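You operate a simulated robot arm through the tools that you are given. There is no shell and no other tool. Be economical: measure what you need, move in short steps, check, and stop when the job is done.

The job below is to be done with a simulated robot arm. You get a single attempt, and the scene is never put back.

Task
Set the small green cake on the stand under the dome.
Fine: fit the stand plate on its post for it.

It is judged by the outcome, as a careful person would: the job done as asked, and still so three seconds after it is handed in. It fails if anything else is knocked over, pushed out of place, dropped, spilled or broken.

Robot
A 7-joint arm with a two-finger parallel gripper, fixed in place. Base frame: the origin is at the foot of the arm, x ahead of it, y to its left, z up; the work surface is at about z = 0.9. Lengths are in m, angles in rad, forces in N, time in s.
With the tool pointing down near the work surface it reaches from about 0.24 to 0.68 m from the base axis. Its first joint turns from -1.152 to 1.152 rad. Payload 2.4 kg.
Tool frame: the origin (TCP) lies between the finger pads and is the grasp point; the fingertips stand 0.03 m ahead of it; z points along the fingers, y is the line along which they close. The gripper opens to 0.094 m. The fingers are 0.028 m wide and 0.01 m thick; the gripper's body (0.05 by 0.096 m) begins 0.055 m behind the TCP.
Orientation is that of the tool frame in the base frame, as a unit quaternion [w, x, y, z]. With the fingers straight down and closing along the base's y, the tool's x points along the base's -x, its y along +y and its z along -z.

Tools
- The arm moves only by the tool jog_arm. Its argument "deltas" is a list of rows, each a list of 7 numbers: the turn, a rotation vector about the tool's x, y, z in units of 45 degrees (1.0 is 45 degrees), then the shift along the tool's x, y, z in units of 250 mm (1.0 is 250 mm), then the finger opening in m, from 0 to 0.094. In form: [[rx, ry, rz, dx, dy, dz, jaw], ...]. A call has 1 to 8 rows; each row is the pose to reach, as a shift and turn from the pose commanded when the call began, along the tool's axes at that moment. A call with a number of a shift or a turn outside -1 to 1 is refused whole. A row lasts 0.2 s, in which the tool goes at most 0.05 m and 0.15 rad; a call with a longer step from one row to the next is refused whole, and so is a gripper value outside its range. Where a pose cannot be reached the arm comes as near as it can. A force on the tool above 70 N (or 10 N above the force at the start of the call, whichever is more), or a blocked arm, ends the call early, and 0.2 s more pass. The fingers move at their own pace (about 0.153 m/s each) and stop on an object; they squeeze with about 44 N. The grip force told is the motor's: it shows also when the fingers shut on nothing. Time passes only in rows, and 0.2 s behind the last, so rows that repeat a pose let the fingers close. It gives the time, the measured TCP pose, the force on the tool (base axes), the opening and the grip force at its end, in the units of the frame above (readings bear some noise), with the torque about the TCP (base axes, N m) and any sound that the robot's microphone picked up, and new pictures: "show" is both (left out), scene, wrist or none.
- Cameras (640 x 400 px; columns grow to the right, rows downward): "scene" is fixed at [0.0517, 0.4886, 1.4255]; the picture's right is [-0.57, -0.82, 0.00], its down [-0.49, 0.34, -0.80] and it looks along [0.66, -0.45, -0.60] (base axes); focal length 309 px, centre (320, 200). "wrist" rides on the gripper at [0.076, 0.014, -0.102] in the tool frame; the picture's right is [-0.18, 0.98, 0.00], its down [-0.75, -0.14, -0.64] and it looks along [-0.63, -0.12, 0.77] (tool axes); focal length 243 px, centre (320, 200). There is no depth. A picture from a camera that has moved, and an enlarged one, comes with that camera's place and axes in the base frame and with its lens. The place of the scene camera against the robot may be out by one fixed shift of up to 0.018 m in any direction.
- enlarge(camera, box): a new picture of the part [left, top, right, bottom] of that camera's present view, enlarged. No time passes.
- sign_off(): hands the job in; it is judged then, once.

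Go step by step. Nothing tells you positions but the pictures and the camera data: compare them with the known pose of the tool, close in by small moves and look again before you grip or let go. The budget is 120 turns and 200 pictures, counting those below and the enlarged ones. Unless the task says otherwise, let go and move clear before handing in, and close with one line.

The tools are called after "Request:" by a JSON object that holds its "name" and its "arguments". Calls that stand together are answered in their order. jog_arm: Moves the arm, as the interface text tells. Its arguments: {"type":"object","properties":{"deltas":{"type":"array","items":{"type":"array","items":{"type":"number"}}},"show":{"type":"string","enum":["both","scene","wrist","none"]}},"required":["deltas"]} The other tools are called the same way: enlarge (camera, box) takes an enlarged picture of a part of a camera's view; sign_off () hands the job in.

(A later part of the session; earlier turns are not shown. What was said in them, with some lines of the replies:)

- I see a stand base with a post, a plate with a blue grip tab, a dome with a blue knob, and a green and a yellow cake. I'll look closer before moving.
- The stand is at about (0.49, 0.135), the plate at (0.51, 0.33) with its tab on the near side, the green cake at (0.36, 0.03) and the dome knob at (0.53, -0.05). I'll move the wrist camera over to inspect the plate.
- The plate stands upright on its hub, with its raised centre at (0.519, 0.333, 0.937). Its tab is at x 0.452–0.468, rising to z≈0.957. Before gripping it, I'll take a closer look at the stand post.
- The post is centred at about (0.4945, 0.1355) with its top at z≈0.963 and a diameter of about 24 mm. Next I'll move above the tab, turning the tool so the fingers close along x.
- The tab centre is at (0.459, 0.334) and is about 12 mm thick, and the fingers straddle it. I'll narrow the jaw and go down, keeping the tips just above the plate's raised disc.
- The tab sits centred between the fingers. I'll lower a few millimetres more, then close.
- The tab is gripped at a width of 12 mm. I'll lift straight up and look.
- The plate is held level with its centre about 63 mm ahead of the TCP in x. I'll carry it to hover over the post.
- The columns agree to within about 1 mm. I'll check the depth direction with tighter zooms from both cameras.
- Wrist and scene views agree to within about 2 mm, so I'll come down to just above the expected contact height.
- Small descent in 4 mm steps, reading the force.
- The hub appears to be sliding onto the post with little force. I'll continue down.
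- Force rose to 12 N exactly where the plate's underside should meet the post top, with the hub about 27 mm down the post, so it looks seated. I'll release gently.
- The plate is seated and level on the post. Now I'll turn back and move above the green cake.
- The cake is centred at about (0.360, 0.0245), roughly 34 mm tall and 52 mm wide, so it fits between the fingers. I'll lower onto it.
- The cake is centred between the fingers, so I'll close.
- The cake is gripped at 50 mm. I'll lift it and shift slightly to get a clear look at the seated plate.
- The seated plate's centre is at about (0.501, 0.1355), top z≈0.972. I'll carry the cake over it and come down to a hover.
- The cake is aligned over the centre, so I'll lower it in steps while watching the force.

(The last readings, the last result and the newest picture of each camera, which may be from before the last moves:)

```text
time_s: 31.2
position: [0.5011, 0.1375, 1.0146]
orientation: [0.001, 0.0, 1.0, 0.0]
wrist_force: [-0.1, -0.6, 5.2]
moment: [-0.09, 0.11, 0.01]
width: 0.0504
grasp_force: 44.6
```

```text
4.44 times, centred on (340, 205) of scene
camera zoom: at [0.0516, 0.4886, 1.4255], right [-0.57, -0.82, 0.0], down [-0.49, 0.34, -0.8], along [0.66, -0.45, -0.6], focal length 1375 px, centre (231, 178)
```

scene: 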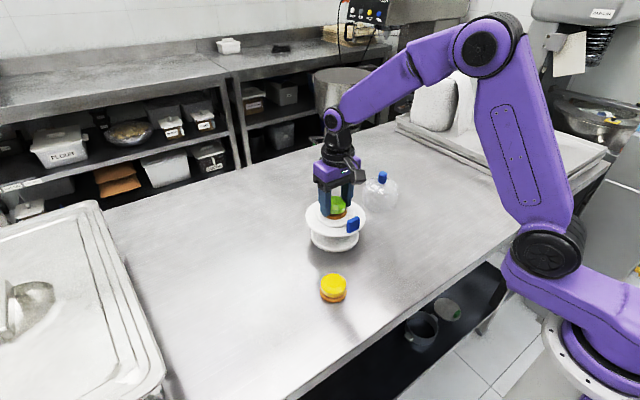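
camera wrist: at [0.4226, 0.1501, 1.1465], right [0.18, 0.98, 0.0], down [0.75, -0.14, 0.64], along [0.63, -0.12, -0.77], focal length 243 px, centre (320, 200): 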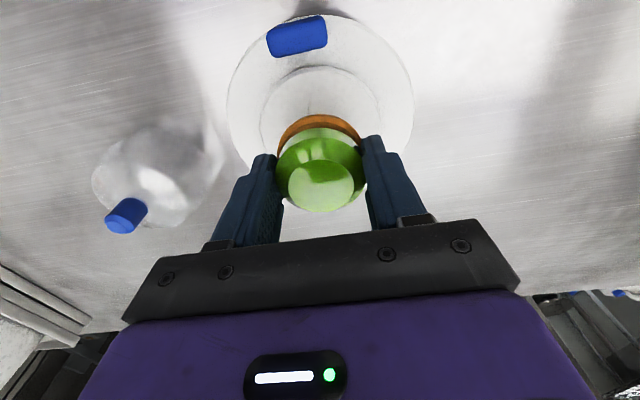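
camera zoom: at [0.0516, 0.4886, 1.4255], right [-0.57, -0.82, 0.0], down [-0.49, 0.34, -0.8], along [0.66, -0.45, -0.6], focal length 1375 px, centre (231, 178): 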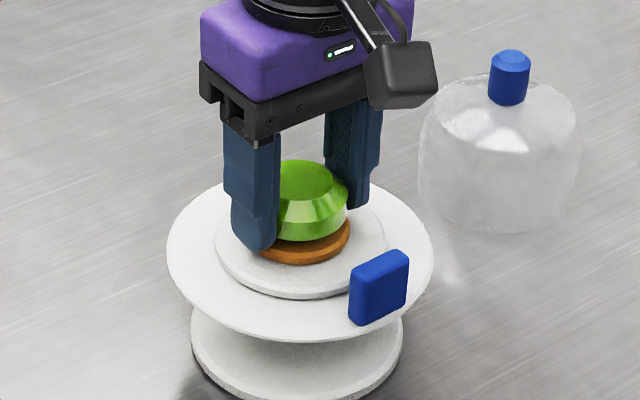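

There's about 5 N of contact, so the cake is resting on the plate. I'll release it and rise.

Request:
{"name": "jog_arm", "arguments": {"deltas": [[0, 0, 0, 0, 0, 0, 0.056], [0, 0, 0, 0, 0, 0, 0.066], [0, 0, 0, 0, 0, 0, 0.075], [0, 0, 0, 0, 0, -0.06, 0.075], [0, 0, 0, 0, 0, -0.2, 0.075], [0, 0, 0, 0, 0, -0.36, 0.075], [0, 0, 0, 0, 0, -0.52, 0.075], [0, 0, 0, 0, 0, -0.52, 0.075]]}}

Request:
{"name": "enlarge", "arguments": {"camera": "scene", "box": [290, 160, 410, 260]}}

Request:
{"name": "enlarge", "arguments": {"camera": "wrist", "box": [140, 60, 400, 240]}}

```text
time_s: 33.0
position: [0.5, 0.1377, 1.1439]
orientation: [0.0, 0.0, 1.0, 0.0]
wrist_force: [0.2, -0.7, -0.3]
moment: [-0.01, 0.01, 0.0]
width: 0.075
grasp_force: 0.0
camera wrist: at [0.4237, 0.1522, 1.2448], right [0.18, 0.98, 0.0], down [0.75, -0.14, 0.64], along [0.63, -0.12, -0.77], focal length 243 px, centre (320, 200)
```

scene: 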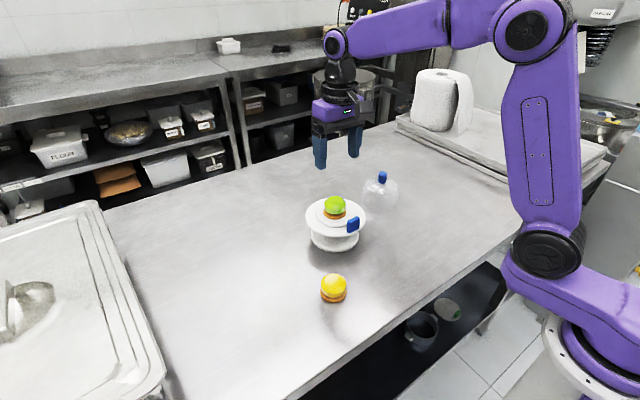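
wrist: 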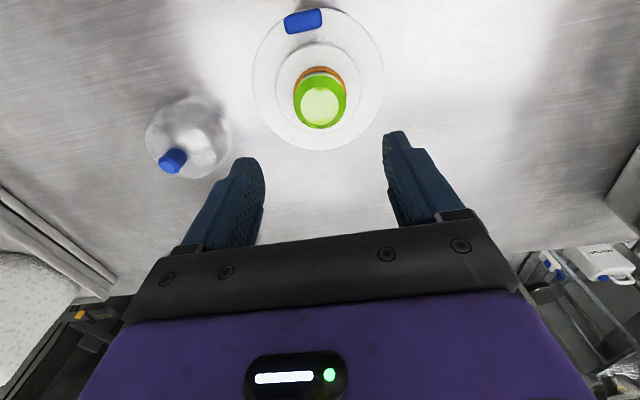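

```text
4.00 times, centred on (350, 210) of scene
camera zoom: at [0.0517, 0.4886, 1.4255], right [-0.57, -0.82, 0.0], down [-0.49, 0.34, -0.8], along [0.66, -0.45, -0.6], focal length 1238 px, centre (200, 160)
```

zoom: 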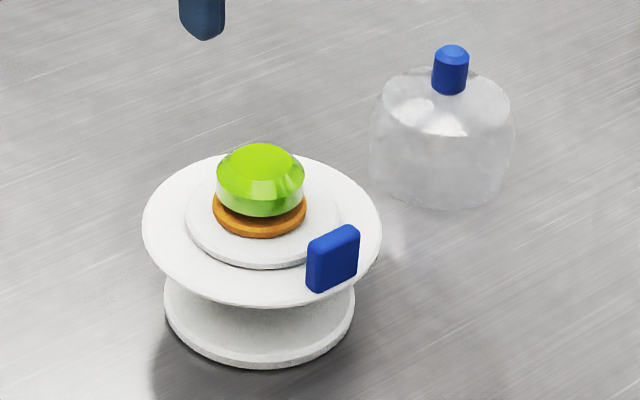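

```text
2.22 times, centred on (270, 150) of wrist
camera zoom: at [0.4237, 0.1522, 1.2448], right [0.18, 0.98, 0.0], down [0.75, -0.14, 0.64], along [0.63, -0.12, -0.77], focal length 539 px, centre (431, 311)
```

zoom: 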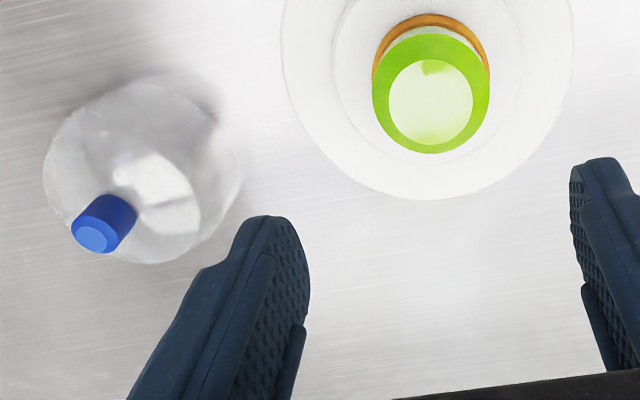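

The cake stands upright in the centre of the plate. Next is the dome, with its knob at about (0.543, -0.054, top 0.995), so I'll move over for a closer look.

Request:
{"name": "jog_arm", "arguments": {"deltas": [[0, 0, 0, 0, -0.15, 0.0, 0.075], [0, 0, 0, 0, -0.3, 0.0, 0.075], [0, 0, 0, 0, -0.45, 0.04, 0.075], [0, 0, 0, 0, -0.6, 0.1, 0.075], [0, 0, 0, 0, -0.75, 0.16, 0.075], [0, 0, 0, 0, -0.75, 0.16, 0.075]], "show": "wrist"}}

Request:
{"name": "enlarge", "arguments": {"camera": "wrist", "box": [250, 80, 410, 220]}}

Request:
{"name": "enlarge", "arguments": {"camera": "scene", "box": [350, 160, 420, 220]}}

```text
time_s: 34.4
position: [0.5004, -0.0518, 1.1043]
orientation: [0.0, 0.0, 1.0, 0.0]
wrist_force: [-0.1, 0.2, -0.9]
moment: [-0.01, 0.01, -0.03]
width: 0.075
grasp_force: 0.0
camera wrist: at [0.4234, -0.0365, 1.206], right [0.18, 0.98, 0.0], down [0.75, -0.14, 0.64], along [0.63, -0.12, -0.77], focal length 243 px, centre (320, 200)
```

wrist: 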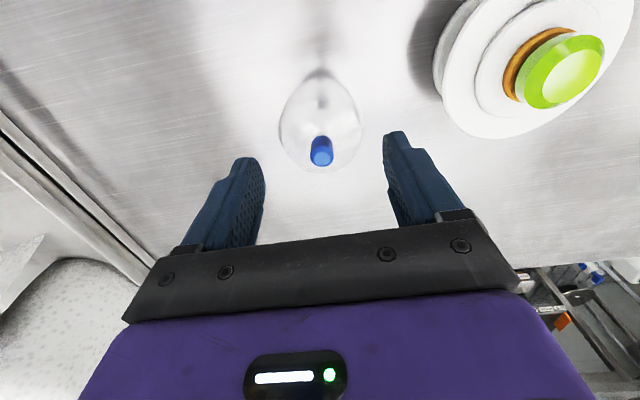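

```text
2.86 times, centred on (330, 150) of wrist
camera zoom: at [0.4234, -0.0365, 1.206], right [0.18, 0.98, 0.0], down [0.75, -0.14, 0.64], along [0.63, -0.12, -0.77], focal length 693 px, centre (291, 343)
```

zoom: 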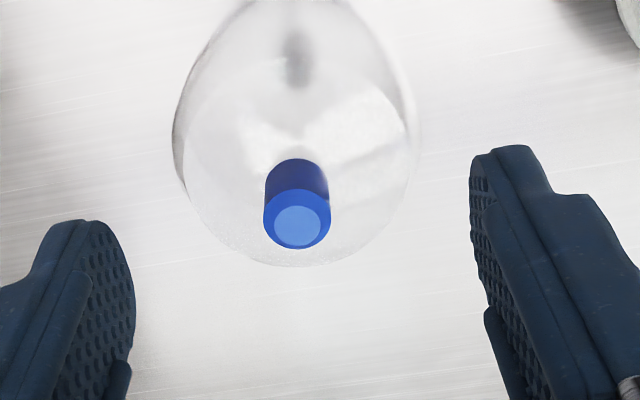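

```text
6.67 times, centred on (385, 190) of scene
camera zoom: at [0.0517, 0.4886, 1.4255], right [-0.57, -0.82, 0.0], down [-0.49, 0.34, -0.8], along [0.66, -0.45, -0.6], focal length 2063 px, centre (-113, 267)
```

zoom: 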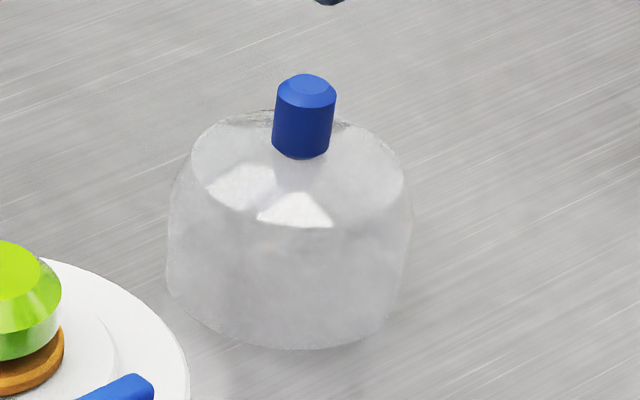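

The knob is at (0.545, -0.057), about 22 mm wide, spanning z 0.966–0.995; the dome radius is about 51 mm. I'll go down to grip the knob.

Request:
{"name": "jog_arm", "arguments": {"deltas": [[0, 0, 0, -0.1, -0.012, 0, 0.06], [0, 0, 0, -0.178, -0.022, 0.03, 0.06], [0, 0, 0, -0.178, -0.022, 0.16, 0.06], [0, 0, 0, -0.178, -0.022, 0.28, 0.06], [0, 0, 0, -0.178, -0.022, 0.36, 0.06], [0, 0, 0, -0.178, -0.022, 0.404, 0.06], [0, 0, 0, -0.178, -0.022, 0.404, 0.06]]}}

Request:
{"name": "enlarge", "arguments": {"camera": "scene", "box": [340, 140, 430, 220]}}

```text
time_s: 36.0
position: [0.5443, -0.0556, 1.0039]
orientation: [0.0, 0.0, 1.0, 0.0]
wrist_force: [0.8, 0.1, 0.1]
moment: [0.03, 0.01, 0.01]
width: 0.0598
grasp_force: 0.1
camera wrist: at [0.4679, -0.041, 1.1053], right [0.18, 0.98, 0.0], down [0.75, -0.14, 0.64], along [0.63, -0.12, -0.77], focal length 243 px, centre (320, 200)
```

scene: 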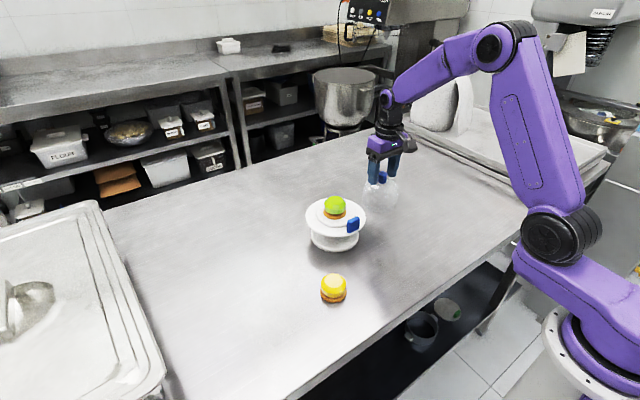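
wrist: 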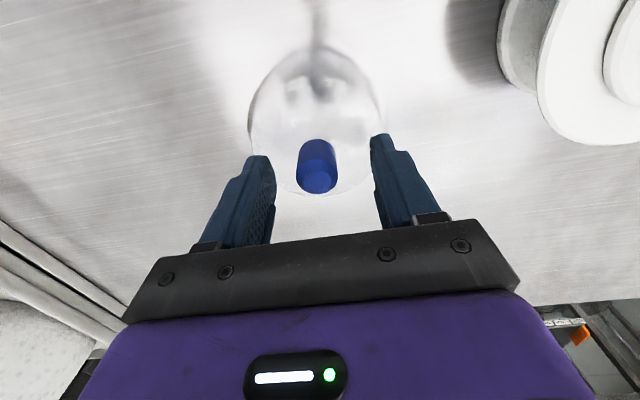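

```text
5.00 times, centred on (385, 180) of scene
camera zoom: at [0.0517, 0.4886, 1.4255], right [-0.57, -0.82, 0.0], down [-0.49, 0.34, -0.8], along [0.66, -0.45, -0.6], focal length 1547 px, centre (-5, 300)
```

zoom: 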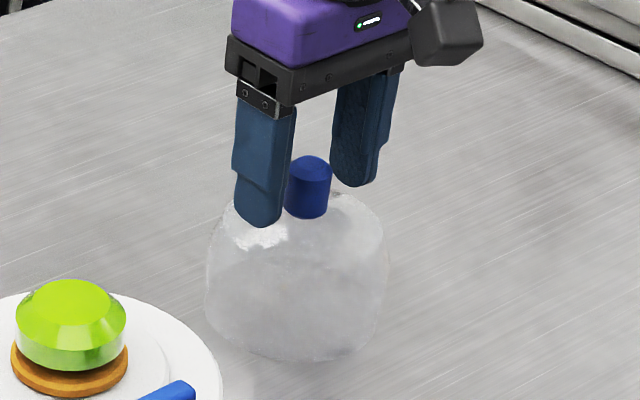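

Request:
{"name": "jog_arm", "arguments": {"deltas": [[0, 0, 0, 0, 0, 0, 0.04], [0, 0, 0, 0, 0, 0, 0.02], [0, 0, 0, 0, 0, 0, 0.0], [0, 0, 0, 0, 0, 0, 0.0], [0, 0, 0, 0, 0, 0, 0.0]], "show": "none"}}

Request:
{"name": "jog_arm", "arguments": {"deltas": [[0, 0, 0, 0, 0, -0.06, 0.0], [0, 0, 0, 0, 0, -0.16, 0.0], [0, 0, 0, 0, 0, -0.3, 0.0], [0, 0, 0, 0, 0, -0.46, 0.0], [0, 0, 0, 0, 0, -0.6, 0.0], [0, 0, 0, 0, 0, -0.6, 0.0]]}}

Request:
{"name": "enlarge", "arguments": {"camera": "scene", "box": [300, 110, 430, 240]}}

Request:
{"name": "enlarge", "arguments": {"camera": "wrist", "box": [220, 30, 420, 220]}}

```text
time_s: 37.2
position: [0.544, -0.0556, 1.0047]
orientation: [0.0, 0.0, 1.0, 0.001]
wrist_force: [-0.5, -1.3, 1.5]
moment: [-0.01, 0.02, -0.02]
width: 0.0222
grasp_force: 44.3
```

```text
time_s: 38.6
position: [0.5453, -0.0557, 1.1537]
orientation: [0.0, 0.0, 1.0, 0.0]
wrist_force: [0.4, 0.2, -0.9]
moment: [-0.02, -0.02, -0.04]
width: 0.0224
grasp_force: 43.6
camera wrist: at [0.4697, -0.0411, 1.2549], right [0.18, 0.98, 0.0], down [0.75, -0.14, 0.64], along [0.63, -0.12, -0.77], focal length 243 px, centre (320, 200)
```

scene: 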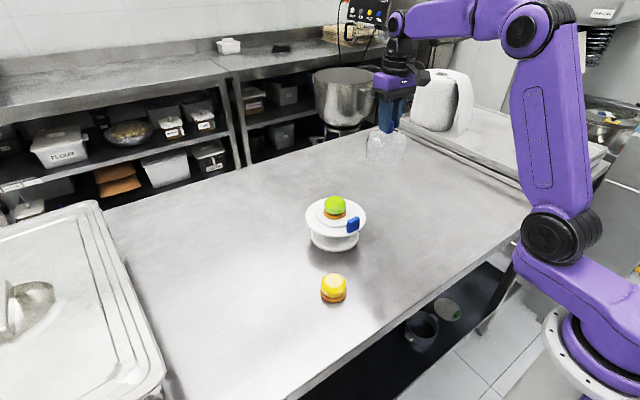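
wrist: 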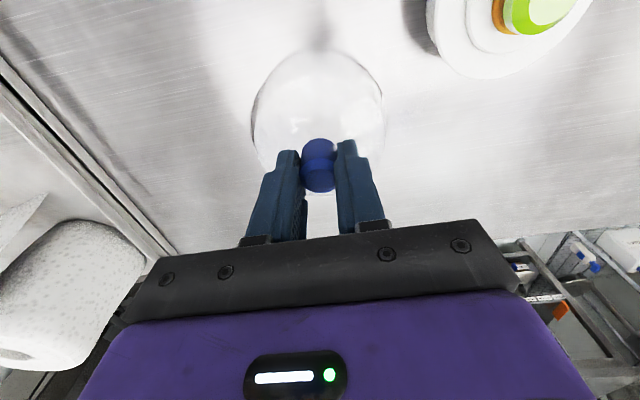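

```text
3.08 times, centred on (365, 175) of scene
camera zoom: at [0.0517, 0.4886, 1.4255], right [-0.57, -0.82, 0.0], down [-0.49, 0.34, -0.8], along [0.66, -0.45, -0.6], focal length 952 px, centre (182, 277)
```

zoom: 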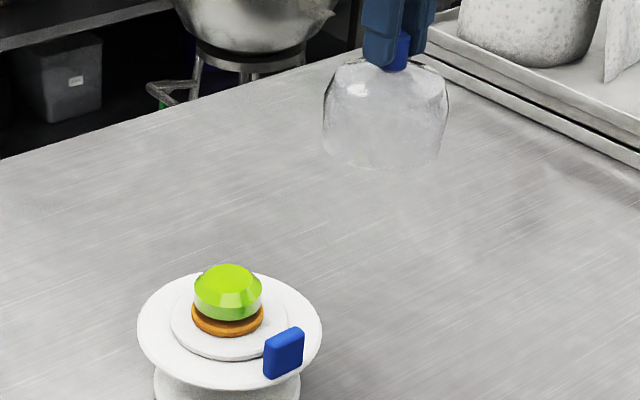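

```text
2.11 times, centred on (320, 125) of wrist
camera zoom: at [0.4697, -0.0411, 1.2549], right [0.18, 0.98, 0.0], down [0.75, -0.14, 0.64], along [0.63, -0.12, -0.77], focal length 511 px, centre (320, 358)
```

zoom: 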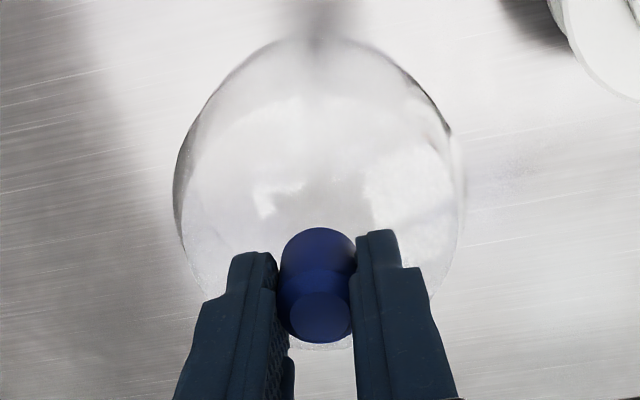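

The dome is held upright. I'll carry it over the plate at this height and check the alignment.

Request:
{"name": "jog_arm", "arguments": {"deltas": [[0, 0, 0, 0.02, 0.08, 0, 0.0], [0, 0, 0, 0.05, 0.22, 0, 0.0], [0, 0, 0, 0.085, 0.36, 0, 0.0], [0, 0, 0, 0.12, 0.5, 0, 0.0], [0, 0, 0, 0.15, 0.63, 0, 0.0], [0, 0, 0, 0.174, 0.73, 0, 0.0], [0, 0, 0, 0.182, 0.764, 0, 0.0], [0, 0, 0, 0.182, 0.764, 0, 0.0]]}}

Request:
{"name": "enlarge", "arguments": {"camera": "scene", "box": [280, 120, 400, 260]}}

Request:
{"name": "enlarge", "arguments": {"camera": "wrist", "box": [220, 0, 420, 200]}}

```text
time_s: 40.4
position: [0.5005, 0.1345, 1.1543]
orientation: [-0.001, 0.0, 1.0, 0.0]
wrist_force: [0.7, 0.6, -0.4]
moment: [0.0, 0.01, -0.01]
width: 0.0222
grasp_force: 43.6
camera wrist: at [0.4224, 0.1495, 1.2553], right [0.18, 0.98, 0.0], down [0.75, -0.14, 0.64], along [0.63, -0.12, -0.77], focal length 243 px, centre (320, 200)
```

scene: 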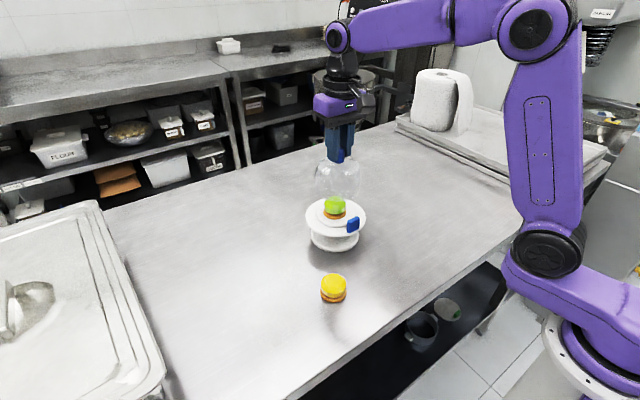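
wrist: 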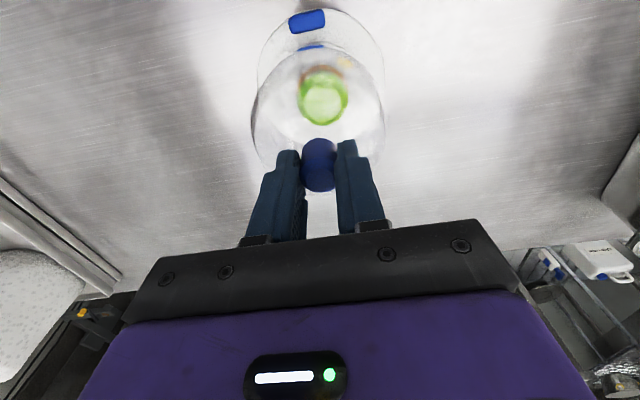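

```text
2.86 times, centred on (340, 190) of scene
camera zoom: at [0.0517, 0.4887, 1.4255], right [-0.57, -0.82, 0.0], down [-0.49, 0.34, -0.8], along [0.66, -0.45, -0.6], focal length 884 px, centre (263, 229)
```

zoom: 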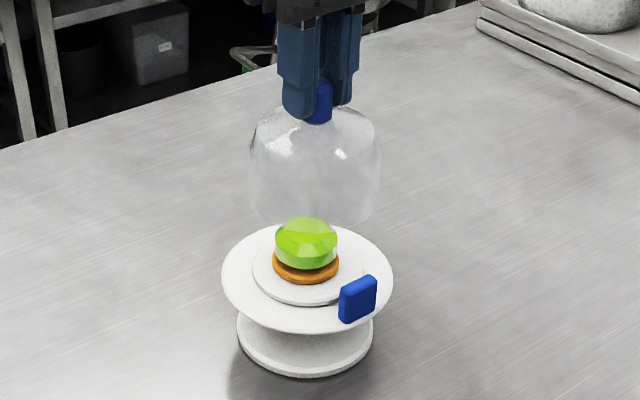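

```text
2.00 times, centred on (320, 100) of wrist
camera zoom: at [0.4224, 0.1495, 1.2553], right [0.18, 0.98, 0.0], down [0.75, -0.14, 0.64], along [0.63, -0.12, -0.77], focal length 485 px, centre (320, 400)
```

zoom: 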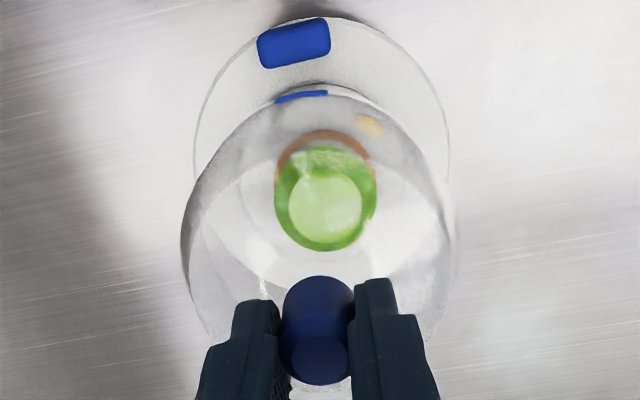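

I'll lower to just above the cake top, with a small +y correction, and measure again at higher zoom.

Request:
{"name": "jog_arm", "arguments": {"deltas": [[0, 0, 0, 0, 0.004, 0.06, 0.0], [0, 0, 0, 0, 0.006, 0.12, 0.0], [0, 0, 0, 0, 0.006, 0.12, 0.0]], "show": "none"}}

Request:
{"name": "enlarge", "arguments": {"camera": "scene", "box": [300, 180, 372, 225]}}

Request:
{"name": "enlarge", "arguments": {"camera": "scene", "box": [296, 160, 376, 255]}}

Request:
{"name": "enlarge", "arguments": {"camera": "wrist", "box": [220, 0, 420, 200]}}

```text
time_s: 41.2
position: [0.4993, 0.137, 1.1227]
orientation: [0.0, 0.0, 1.0, 0.0]
wrist_force: [-0.7, -0.4, -0.6]
moment: [-0.05, 0.0, 0.04]
width: 0.0222
grasp_force: 43.9
```

```text
8.89 times, centred on (336, 202) of scene
camera zoom: at [0.0517, 0.4886, 1.4255], right [-0.57, -0.82, 0.0], down [-0.49, 0.34, -0.8], along [0.66, -0.45, -0.6], focal length 2750 px, centre (178, 178)
```

zoom: 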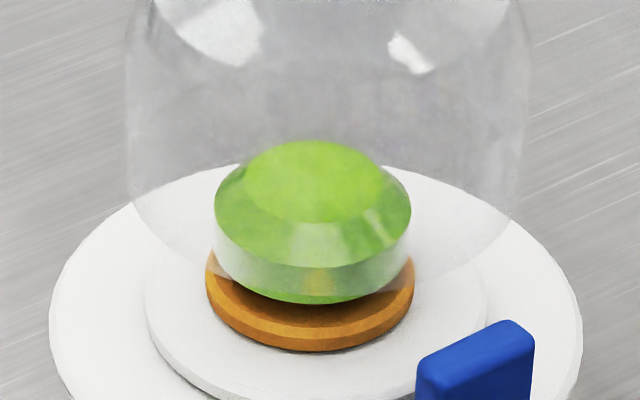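

```text
4.21 times, centred on (336, 208) of scene
camera zoom: at [0.0517, 0.4886, 1.4255], right [-0.57, -0.82, 0.0], down [-0.49, 0.34, -0.8], along [0.66, -0.45, -0.6], focal length 1303 px, centre (253, 168)
```

zoom: 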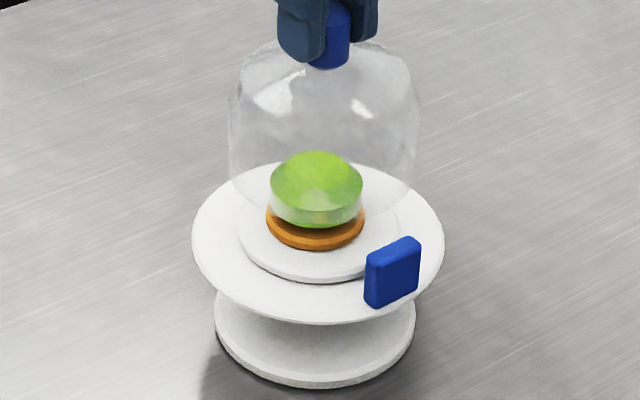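

```text
2.00 times, centred on (320, 100) of wrist
camera zoom: at [0.4223, 0.1513, 1.2247], right [0.18, 0.98, 0.0], down [0.75, -0.14, 0.64], along [0.63, -0.12, -0.77], focal length 485 px, centre (320, 400)
```

zoom: 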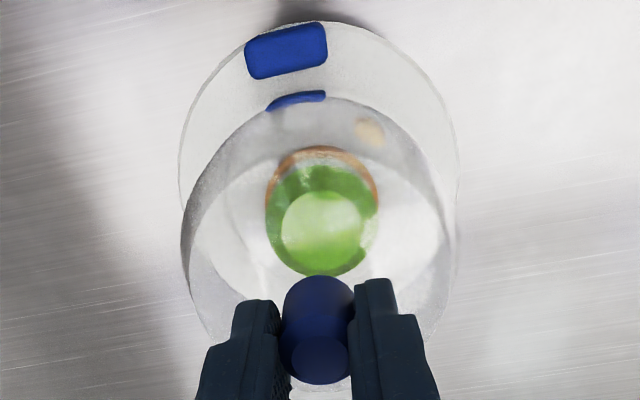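

Laterally it's aligned to within 1 mm. I'll lower further, with the dome rim just above the plate, to compare the rims directly.

Request:
{"name": "jog_arm", "arguments": {"deltas": [[0, 0, 0, 0, 0, 0.05, 0.0], [0, 0, 0, 0, 0, 0.1, 0.0], [0, 0, 0, 0, 0, 0.124, 0.0], [0, 0, 0, 0, 0, 0.124, 0.0]], "show": "none"}}

Request:
{"name": "enlarge", "arguments": {"camera": "scene", "box": [298, 180, 378, 240]}}

Request:
{"name": "enlarge", "arguments": {"camera": "wrist", "box": [230, 0, 410, 180]}}

```text
time_s: 42.2
position: [0.4991, 0.1364, 1.0917]
orientation: [0.001, 0.001, 1.0, 0.0]
wrist_force: [0.3, 0.7, 0.5]
moment: [0.01, 0.01, -0.03]
width: 0.0222
grasp_force: 44.0
```

```text
6.67 times, centred on (338, 210) of scene
camera zoom: at [0.0517, 0.4886, 1.4255], right [-0.57, -0.82, 0.0], down [-0.49, 0.34, -0.8], along [0.66, -0.45, -0.6], focal length 2063 px, centre (200, 133)
```

zoom: 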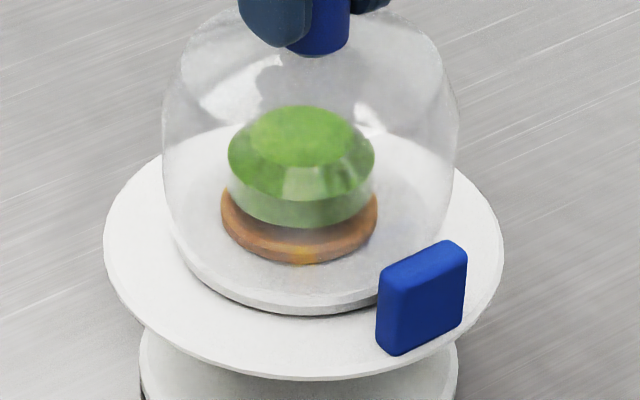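

```text
2.22 times, centred on (320, 90) of wrist
camera zoom: at [0.4226, 0.151, 1.1934], right [0.18, 0.98, 0.0], down [0.75, -0.14, 0.64], along [0.63, -0.12, -0.77], focal length 539 px, centre (320, 444)
```

zoom: 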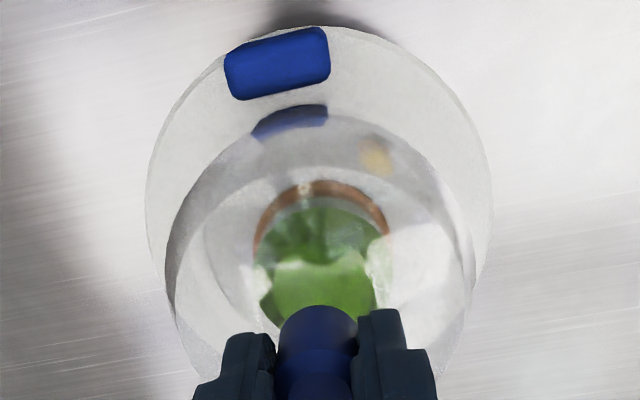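

Request:
{"name": "enlarge", "arguments": {"camera": "scene", "box": [316, 204, 364, 234]}}

Request:
{"name": "enlarge", "arguments": {"camera": "wrist", "box": [280, 30, 370, 90]}}

```text
13.33 times, centred on (340, 219) of scene
camera zoom: at [0.0517, 0.4886, 1.4255], right [-0.57, -0.82, 0.0], down [-0.49, 0.34, -0.8], along [0.66, -0.45, -0.6], focal length 4125 px, centre (53, -53)
```

zoom: 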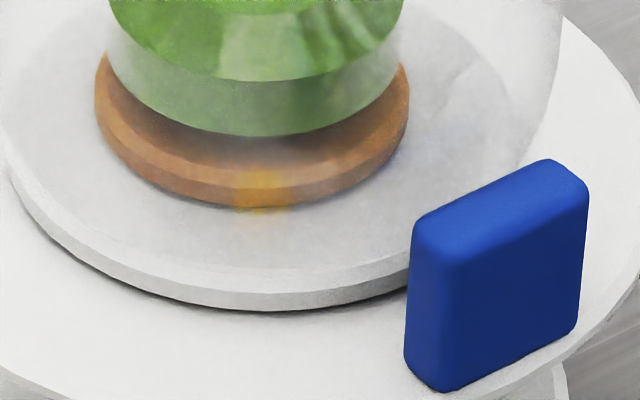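

```text
6.67 times, centred on (325, 60) of wrist
camera zoom: at [0.4226, 0.151, 1.1934], right [0.18, 0.98, 0.0], down [0.75, -0.14, 0.64], along [0.63, -0.12, -0.77], focal length 1618 px, centre (287, 1133)
```

zoom: 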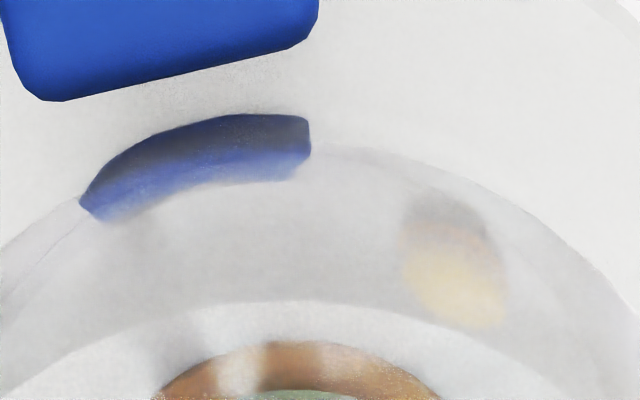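

The dome's near edge puts its axis at x≈0.4997, and the plate's centre looks about 2 mm further. I'll correct slightly and descend in small steps.

Request:
{"name": "jog_arm", "arguments": {"deltas": [[0, 0, 0, -0.007, 0.003, 0.0, 0.0], [0, 0, 0, -0.007, 0.003, 0.02, 0.0], [0, 0, 0, -0.007, 0.003, 0.036, 0.0], [0, 0, 0, -0.007, 0.003, 0.036, 0.0]], "show": "none"}}

Request:
{"name": "jog_arm", "arguments": {"deltas": [[0, 0, 0, 0, 0, 0.008, 0.0], [0, 0, 0, 0, 0, 0.008, 0.0]], "show": "none"}}

```text
time_s: 43.2
position: [0.5008, 0.1375, 1.0824]
orientation: [0.0, 0.0, 1.0, -0.001]
wrist_force: [-0.1, -0.6, -0.3]
moment: [-0.03, 0.02, 0.0]
width: 0.0223
grasp_force: 44.3
```

```text
time_s: 43.8
position: [0.5002, 0.1381, 1.0813]
orientation: [0.0, 0.0, 1.0, 0.0]
wrist_force: [-0.1, -0.4, -0.1]
moment: [0.01, -0.04, 0.01]
width: 0.0224
grasp_force: 44.0
```

Request:
{"name": "jog_arm", "arguments": {"deltas": [[0, 0, 0, 0, 0, 0.008, 0.0], [0, 0, 0, 0, 0, 0.008, 0.0]], "show": "none"}}

Request:
{"name": "jog_arm", "arguments": {"deltas": [[0, 0, 0, 0, 0, 0.008, 0.0], [0, 0, 0, 0, 0, 0.008, 0.0]], "show": "none"}}

Request:
{"name": "enlarge", "arguments": {"camera": "scene", "box": [304, 190, 368, 235]}}

```text
time_s: 44.4
position: [0.5017, 0.1366, 1.0783]
orientation: [0.0, 0.0, 1.0, 0.0]
wrist_force: [0.0, -0.1, -0.4]
moment: [0.0, -0.01, 0.0]
width: 0.0218
grasp_force: 43.8
```

```text
time_s: 45.0
position: [0.5021, 0.137, 1.0774]
orientation: [0.0, 0.0, 1.0, 0.0]
wrist_force: [-0.2, 0.1, -1.2]
moment: [-0.04, -0.04, 0.01]
width: 0.0224
grasp_force: 44.2
```

```text
8.89 times, centred on (336, 212) of scene
camera zoom: at [0.0517, 0.4886, 1.4255], right [-0.57, -0.82, 0.0], down [-0.49, 0.34, -0.8], along [0.66, -0.45, -0.6], focal length 2750 px, centre (178, 89)
```

zoom: 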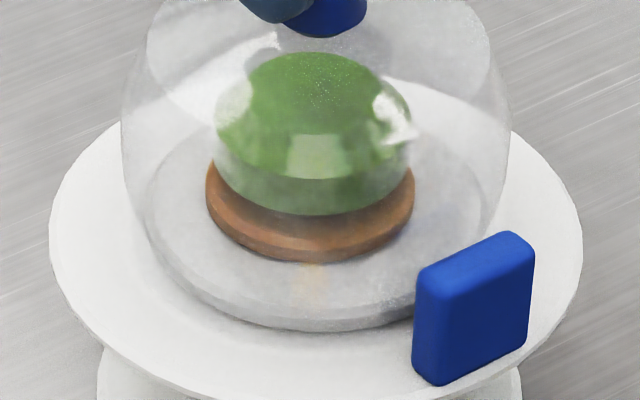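

No contact yet, and the dome encloses the raised disc in view. I'll continue down.

Request:
{"name": "jog_arm", "arguments": {"deltas": [[0, 0, 0, 0, 0, 0.008, 0.0], [0, 0, 0, 0, 0, 0.008, 0.0]], "show": "none"}}

Request:
{"name": "jog_arm", "arguments": {"deltas": [[0, 0, 0, 0, 0, 0.008, 0.0], [0, 0, 0, 0, 0, 0.008, 0.0]], "show": "none"}}

```text
time_s: 45.6
position: [0.5019, 0.136, 1.075]
orientation: [0.0, 0.001, 1.0, 0.0]
wrist_force: [1.4, -5.6, 2.5]
moment: [-0.66, -0.13, 0.0]
width: 0.0223
grasp_force: 44.3
```

```text
time_s: 46.2
position: [0.5018, 0.1358, 1.0746]
orientation: [0.002, 0.0, 1.0, 0.0]
wrist_force: [0.5, -6.8, 15.3]
moment: [-0.68, 0.36, 0.03]
width: 0.0222
grasp_force: 44.2
```

The dome touched with a sideways push of about 6 N toward -y. I'll ease up a touch, shift about 1.5 mm toward -y, and settle again.

Request:
{"name": "jog_arm", "arguments": {"deltas": [[0, 0, 0, 0, 0, -0.016, 0.0], [0, 0, 0, 0, -0.006, -0.016, 0.0], [0, 0, 0, 0, -0.006, -0.016, 0.0]], "show": "none"}}

Request:
{"name": "jog_arm", "arguments": {"deltas": [[0, 0, 0, 0, 0, 0.006, 0.0], [0, 0, 0, 0, 0, 0.012, 0.0], [0, 0, 0, 0, 0, 0.012, 0.0]], "show": "none"}}

```text
time_s: 47.0
position: [0.5008, 0.1361, 1.0779]
orientation: [0.0, 0.0, 1.0, 0.0]
wrist_force: [0.4, 0.7, -1.1]
moment: [0.0, 0.0, -0.02]
width: 0.0223
grasp_force: 44.0
```

```text
time_s: 47.8
position: [0.5015, 0.1369, 1.0729]
orientation: [0.0, 0.0, 1.0, 0.001]
wrist_force: [-4.7, 4.4, 5.4]
moment: [0.41, 0.27, 0.08]
width: 0.022
grasp_force: 44.4
```

It went deeper this time, so the dome is around the disc. Small relief the other way, then settle further.

Request:
{"name": "jog_arm", "arguments": {"deltas": [[0, 0, 0, 0.004, 0.003, 0, 0.0], [0, 0, 0, 0.004, 0.003, 0.0, 0.0]], "show": "none"}}

Request:
{"name": "jog_arm", "arguments": {"deltas": [[0, 0, 0, 0, 0, 0.006, 0.0], [0, 0, 0, 0, 0, 0.006, 0.0]], "show": "none"}}

Request:
{"name": "enlarge", "arguments": {"camera": "scene", "box": [304, 190, 368, 235]}}

```text
time_s: 48.4
position: [0.5007, 0.1376, 1.0752]
orientation: [0.001, 0.0, 1.0, -0.001]
wrist_force: [-1.5, 3.8, 12.9]
moment: [0.44, 0.32, 0.1]
width: 0.0221
grasp_force: 44.0
```

```text
time_s: 49.0
position: [0.5007, 0.1375, 1.0745]
orientation: [0.003, 0.0, 1.0, 0.001]
wrist_force: [-1.5, 2.1, 34.4]
moment: [-0.27, 0.32, 0.05]
width: 0.0221
grasp_force: 43.8
```

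```text
8.89 times, centred on (336, 212) of scene
camera zoom: at [0.0511, 0.4886, 1.4256], right [-0.57, -0.82, 0.0], down [-0.49, 0.34, -0.8], along [0.66, -0.45, -0.6], focal length 2750 px, centre (178, 89)
```

zoom: 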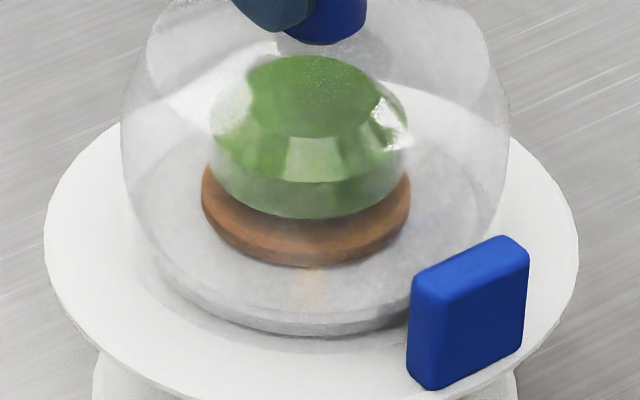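

A firm 34 N vertical contact means the dome is seated on the plate rim. I'll ease the pressure, then open.

Request:
{"name": "jog_arm", "arguments": {"deltas": [[0, 0, 0, 0, 0, -0.008, 0.0], [0, 0, 0, 0, 0, -0.008, 0.0]], "show": "none"}}

Request:
{"name": "enlarge", "arguments": {"camera": "scene", "box": [296, 160, 376, 255]}}

Request:
{"name": "enlarge", "arguments": {"camera": "wrist", "box": [230, 0, 410, 180]}}

```text
time_s: 49.6
position: [0.5008, 0.1374, 1.0748]
orientation: [0.001, 0.0, 1.0, 0.0]
wrist_force: [8.3, 3.4, 9.6]
moment: [0.45, -1.16, 0.07]
width: 0.0224
grasp_force: 43.8
```

```text
4.21 times, centred on (336, 208) of scene
camera zoom: at [0.0518, 0.4887, 1.4255], right [-0.57, -0.82, 0.0], down [-0.49, 0.34, -0.8], along [0.66, -0.45, -0.6], focal length 1303 px, centre (253, 168)
```

zoom: 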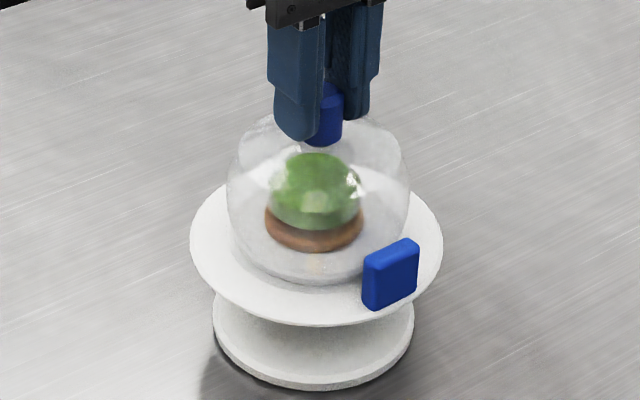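

```text
2.22 times, centred on (320, 90) of wrist
camera zoom: at [0.4239, 0.1515, 1.1752], right [0.18, 0.98, 0.0], down [0.75, -0.14, 0.64], along [0.63, -0.12, -0.76], focal length 539 px, centre (320, 444)
```

zoom: 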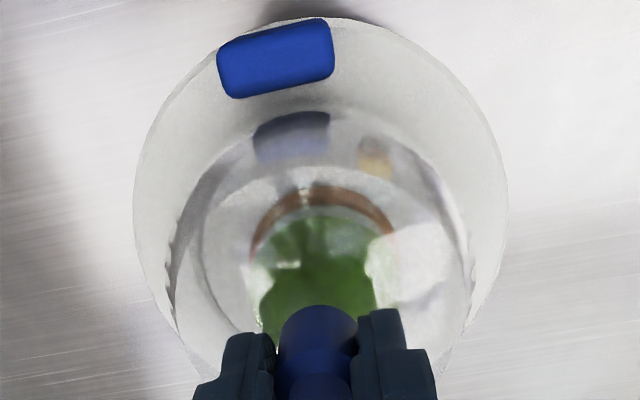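

The dome stands centred over the cake inside the tab. I'll open the fingers slowly.

Request:
{"name": "jog_arm", "arguments": {"deltas": [[0, 0, 0, -0.0, 0, 0, 0.026], [0, 0, 0, 0, 0, 0, 0.034], [0, 0, 0, 0, 0, 0, 0.05], [0, 0, 0, 0, 0, 0, 0.05]], "show": "none"}}

Request:
{"name": "jog_arm", "arguments": {"deltas": [[0, 0, 0, 0, 0, -0.04, 0.05], [0, 0, 0, 0, 0, -0.14, 0.05], [0, 0, 0, 0, 0, -0.28, 0.05], [0, 0, 0, 0, 0, -0.42, 0.05], [0, 0, 0, 0, 0, -0.42, 0.05]]}}

Request:
{"name": "enlarge", "arguments": {"camera": "scene", "box": [296, 160, 376, 255]}}

Request:
{"name": "enlarge", "arguments": {"camera": "wrist", "box": [230, 0, 410, 180]}}

```text
time_s: 50.6
position: [0.5, 0.1367, 1.0748]
orientation: [0.0, 0.0, 1.0, 0.0]
wrist_force: [0.8, 0.8, -0.9]
moment: [-0.02, 0.0, -0.03]
width: 0.0503
grasp_force: 0.1
```

```text
time_s: 51.8
position: [0.5006, 0.137, 1.1796]
orientation: [0.0, 0.0, 1.0, 0.0]
wrist_force: [0.7, -0.7, 0.9]
moment: [0.0, 0.01, -0.01]
width: 0.0501
grasp_force: 0.0
camera wrist: at [0.4236, 0.1509, 1.2807], right [0.18, 0.98, 0.0], down [0.75, -0.14, 0.64], along [0.63, -0.12, -0.77], focal length 243 px, centre (320, 200)
```

scene: 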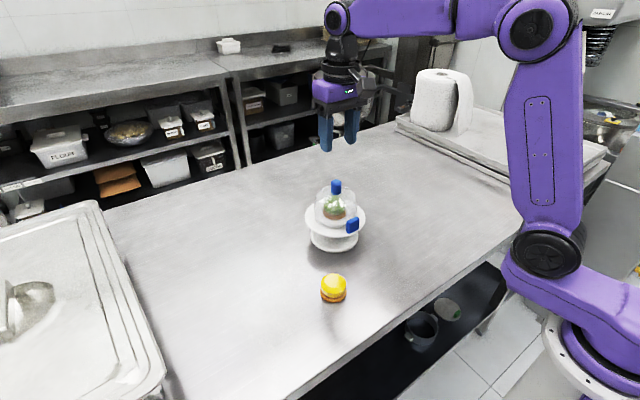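
wrist: 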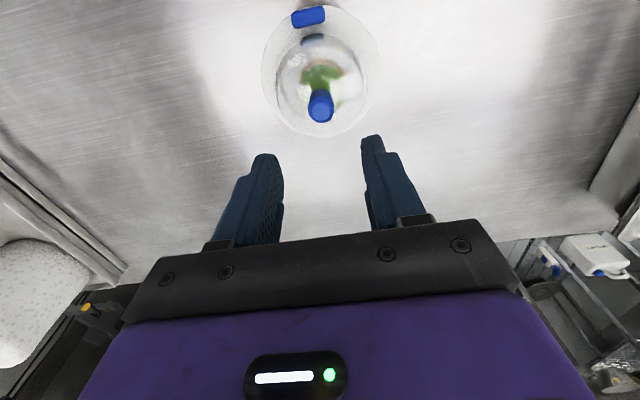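

```text
4.21 times, centred on (336, 208) of scene
camera zoom: at [0.0517, 0.4886, 1.4255], right [-0.57, -0.82, 0.0], down [-0.49, 0.34, -0.8], along [0.66, -0.45, -0.6], focal length 1303 px, centre (253, 168)
```

zoom: 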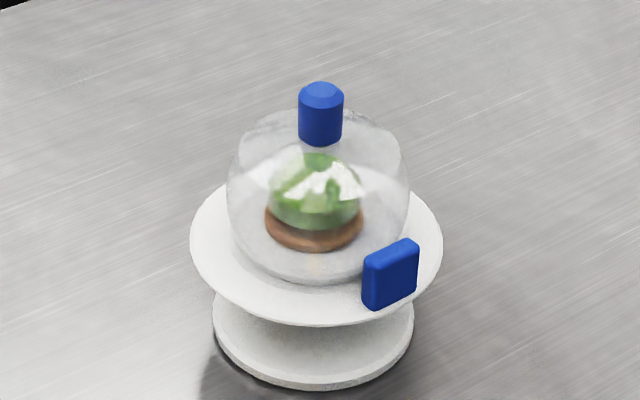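

```text
2.22 times, centred on (320, 90) of wrist
camera zoom: at [0.4236, 0.1509, 1.2807], right [0.18, 0.98, 0.0], down [0.75, -0.14, 0.64], along [0.63, -0.12, -0.77], focal length 539 px, centre (320, 444)
```

zoom: 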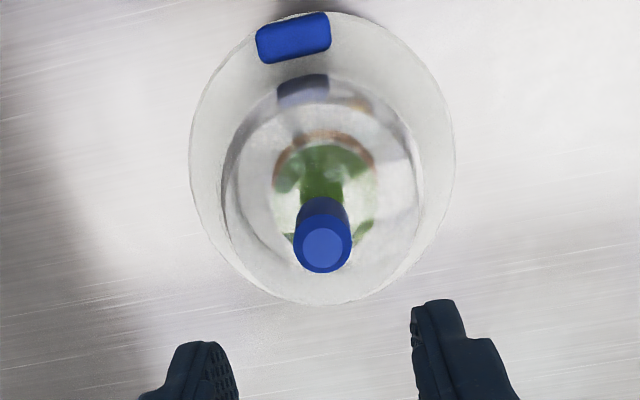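

The plate is on its post, the green cake is centred on it, and the dome stands level over the cake. The gripper is clear and nothing else was disturbed, so I'm handing in.

Request:
{"name": "sign_off", "arguments": {}}

```text
The job is handed in.
```

The stand plate is fitted on its post, the small green cake sits in the middle of it, and the dome is over the cake; I've handed the job in.
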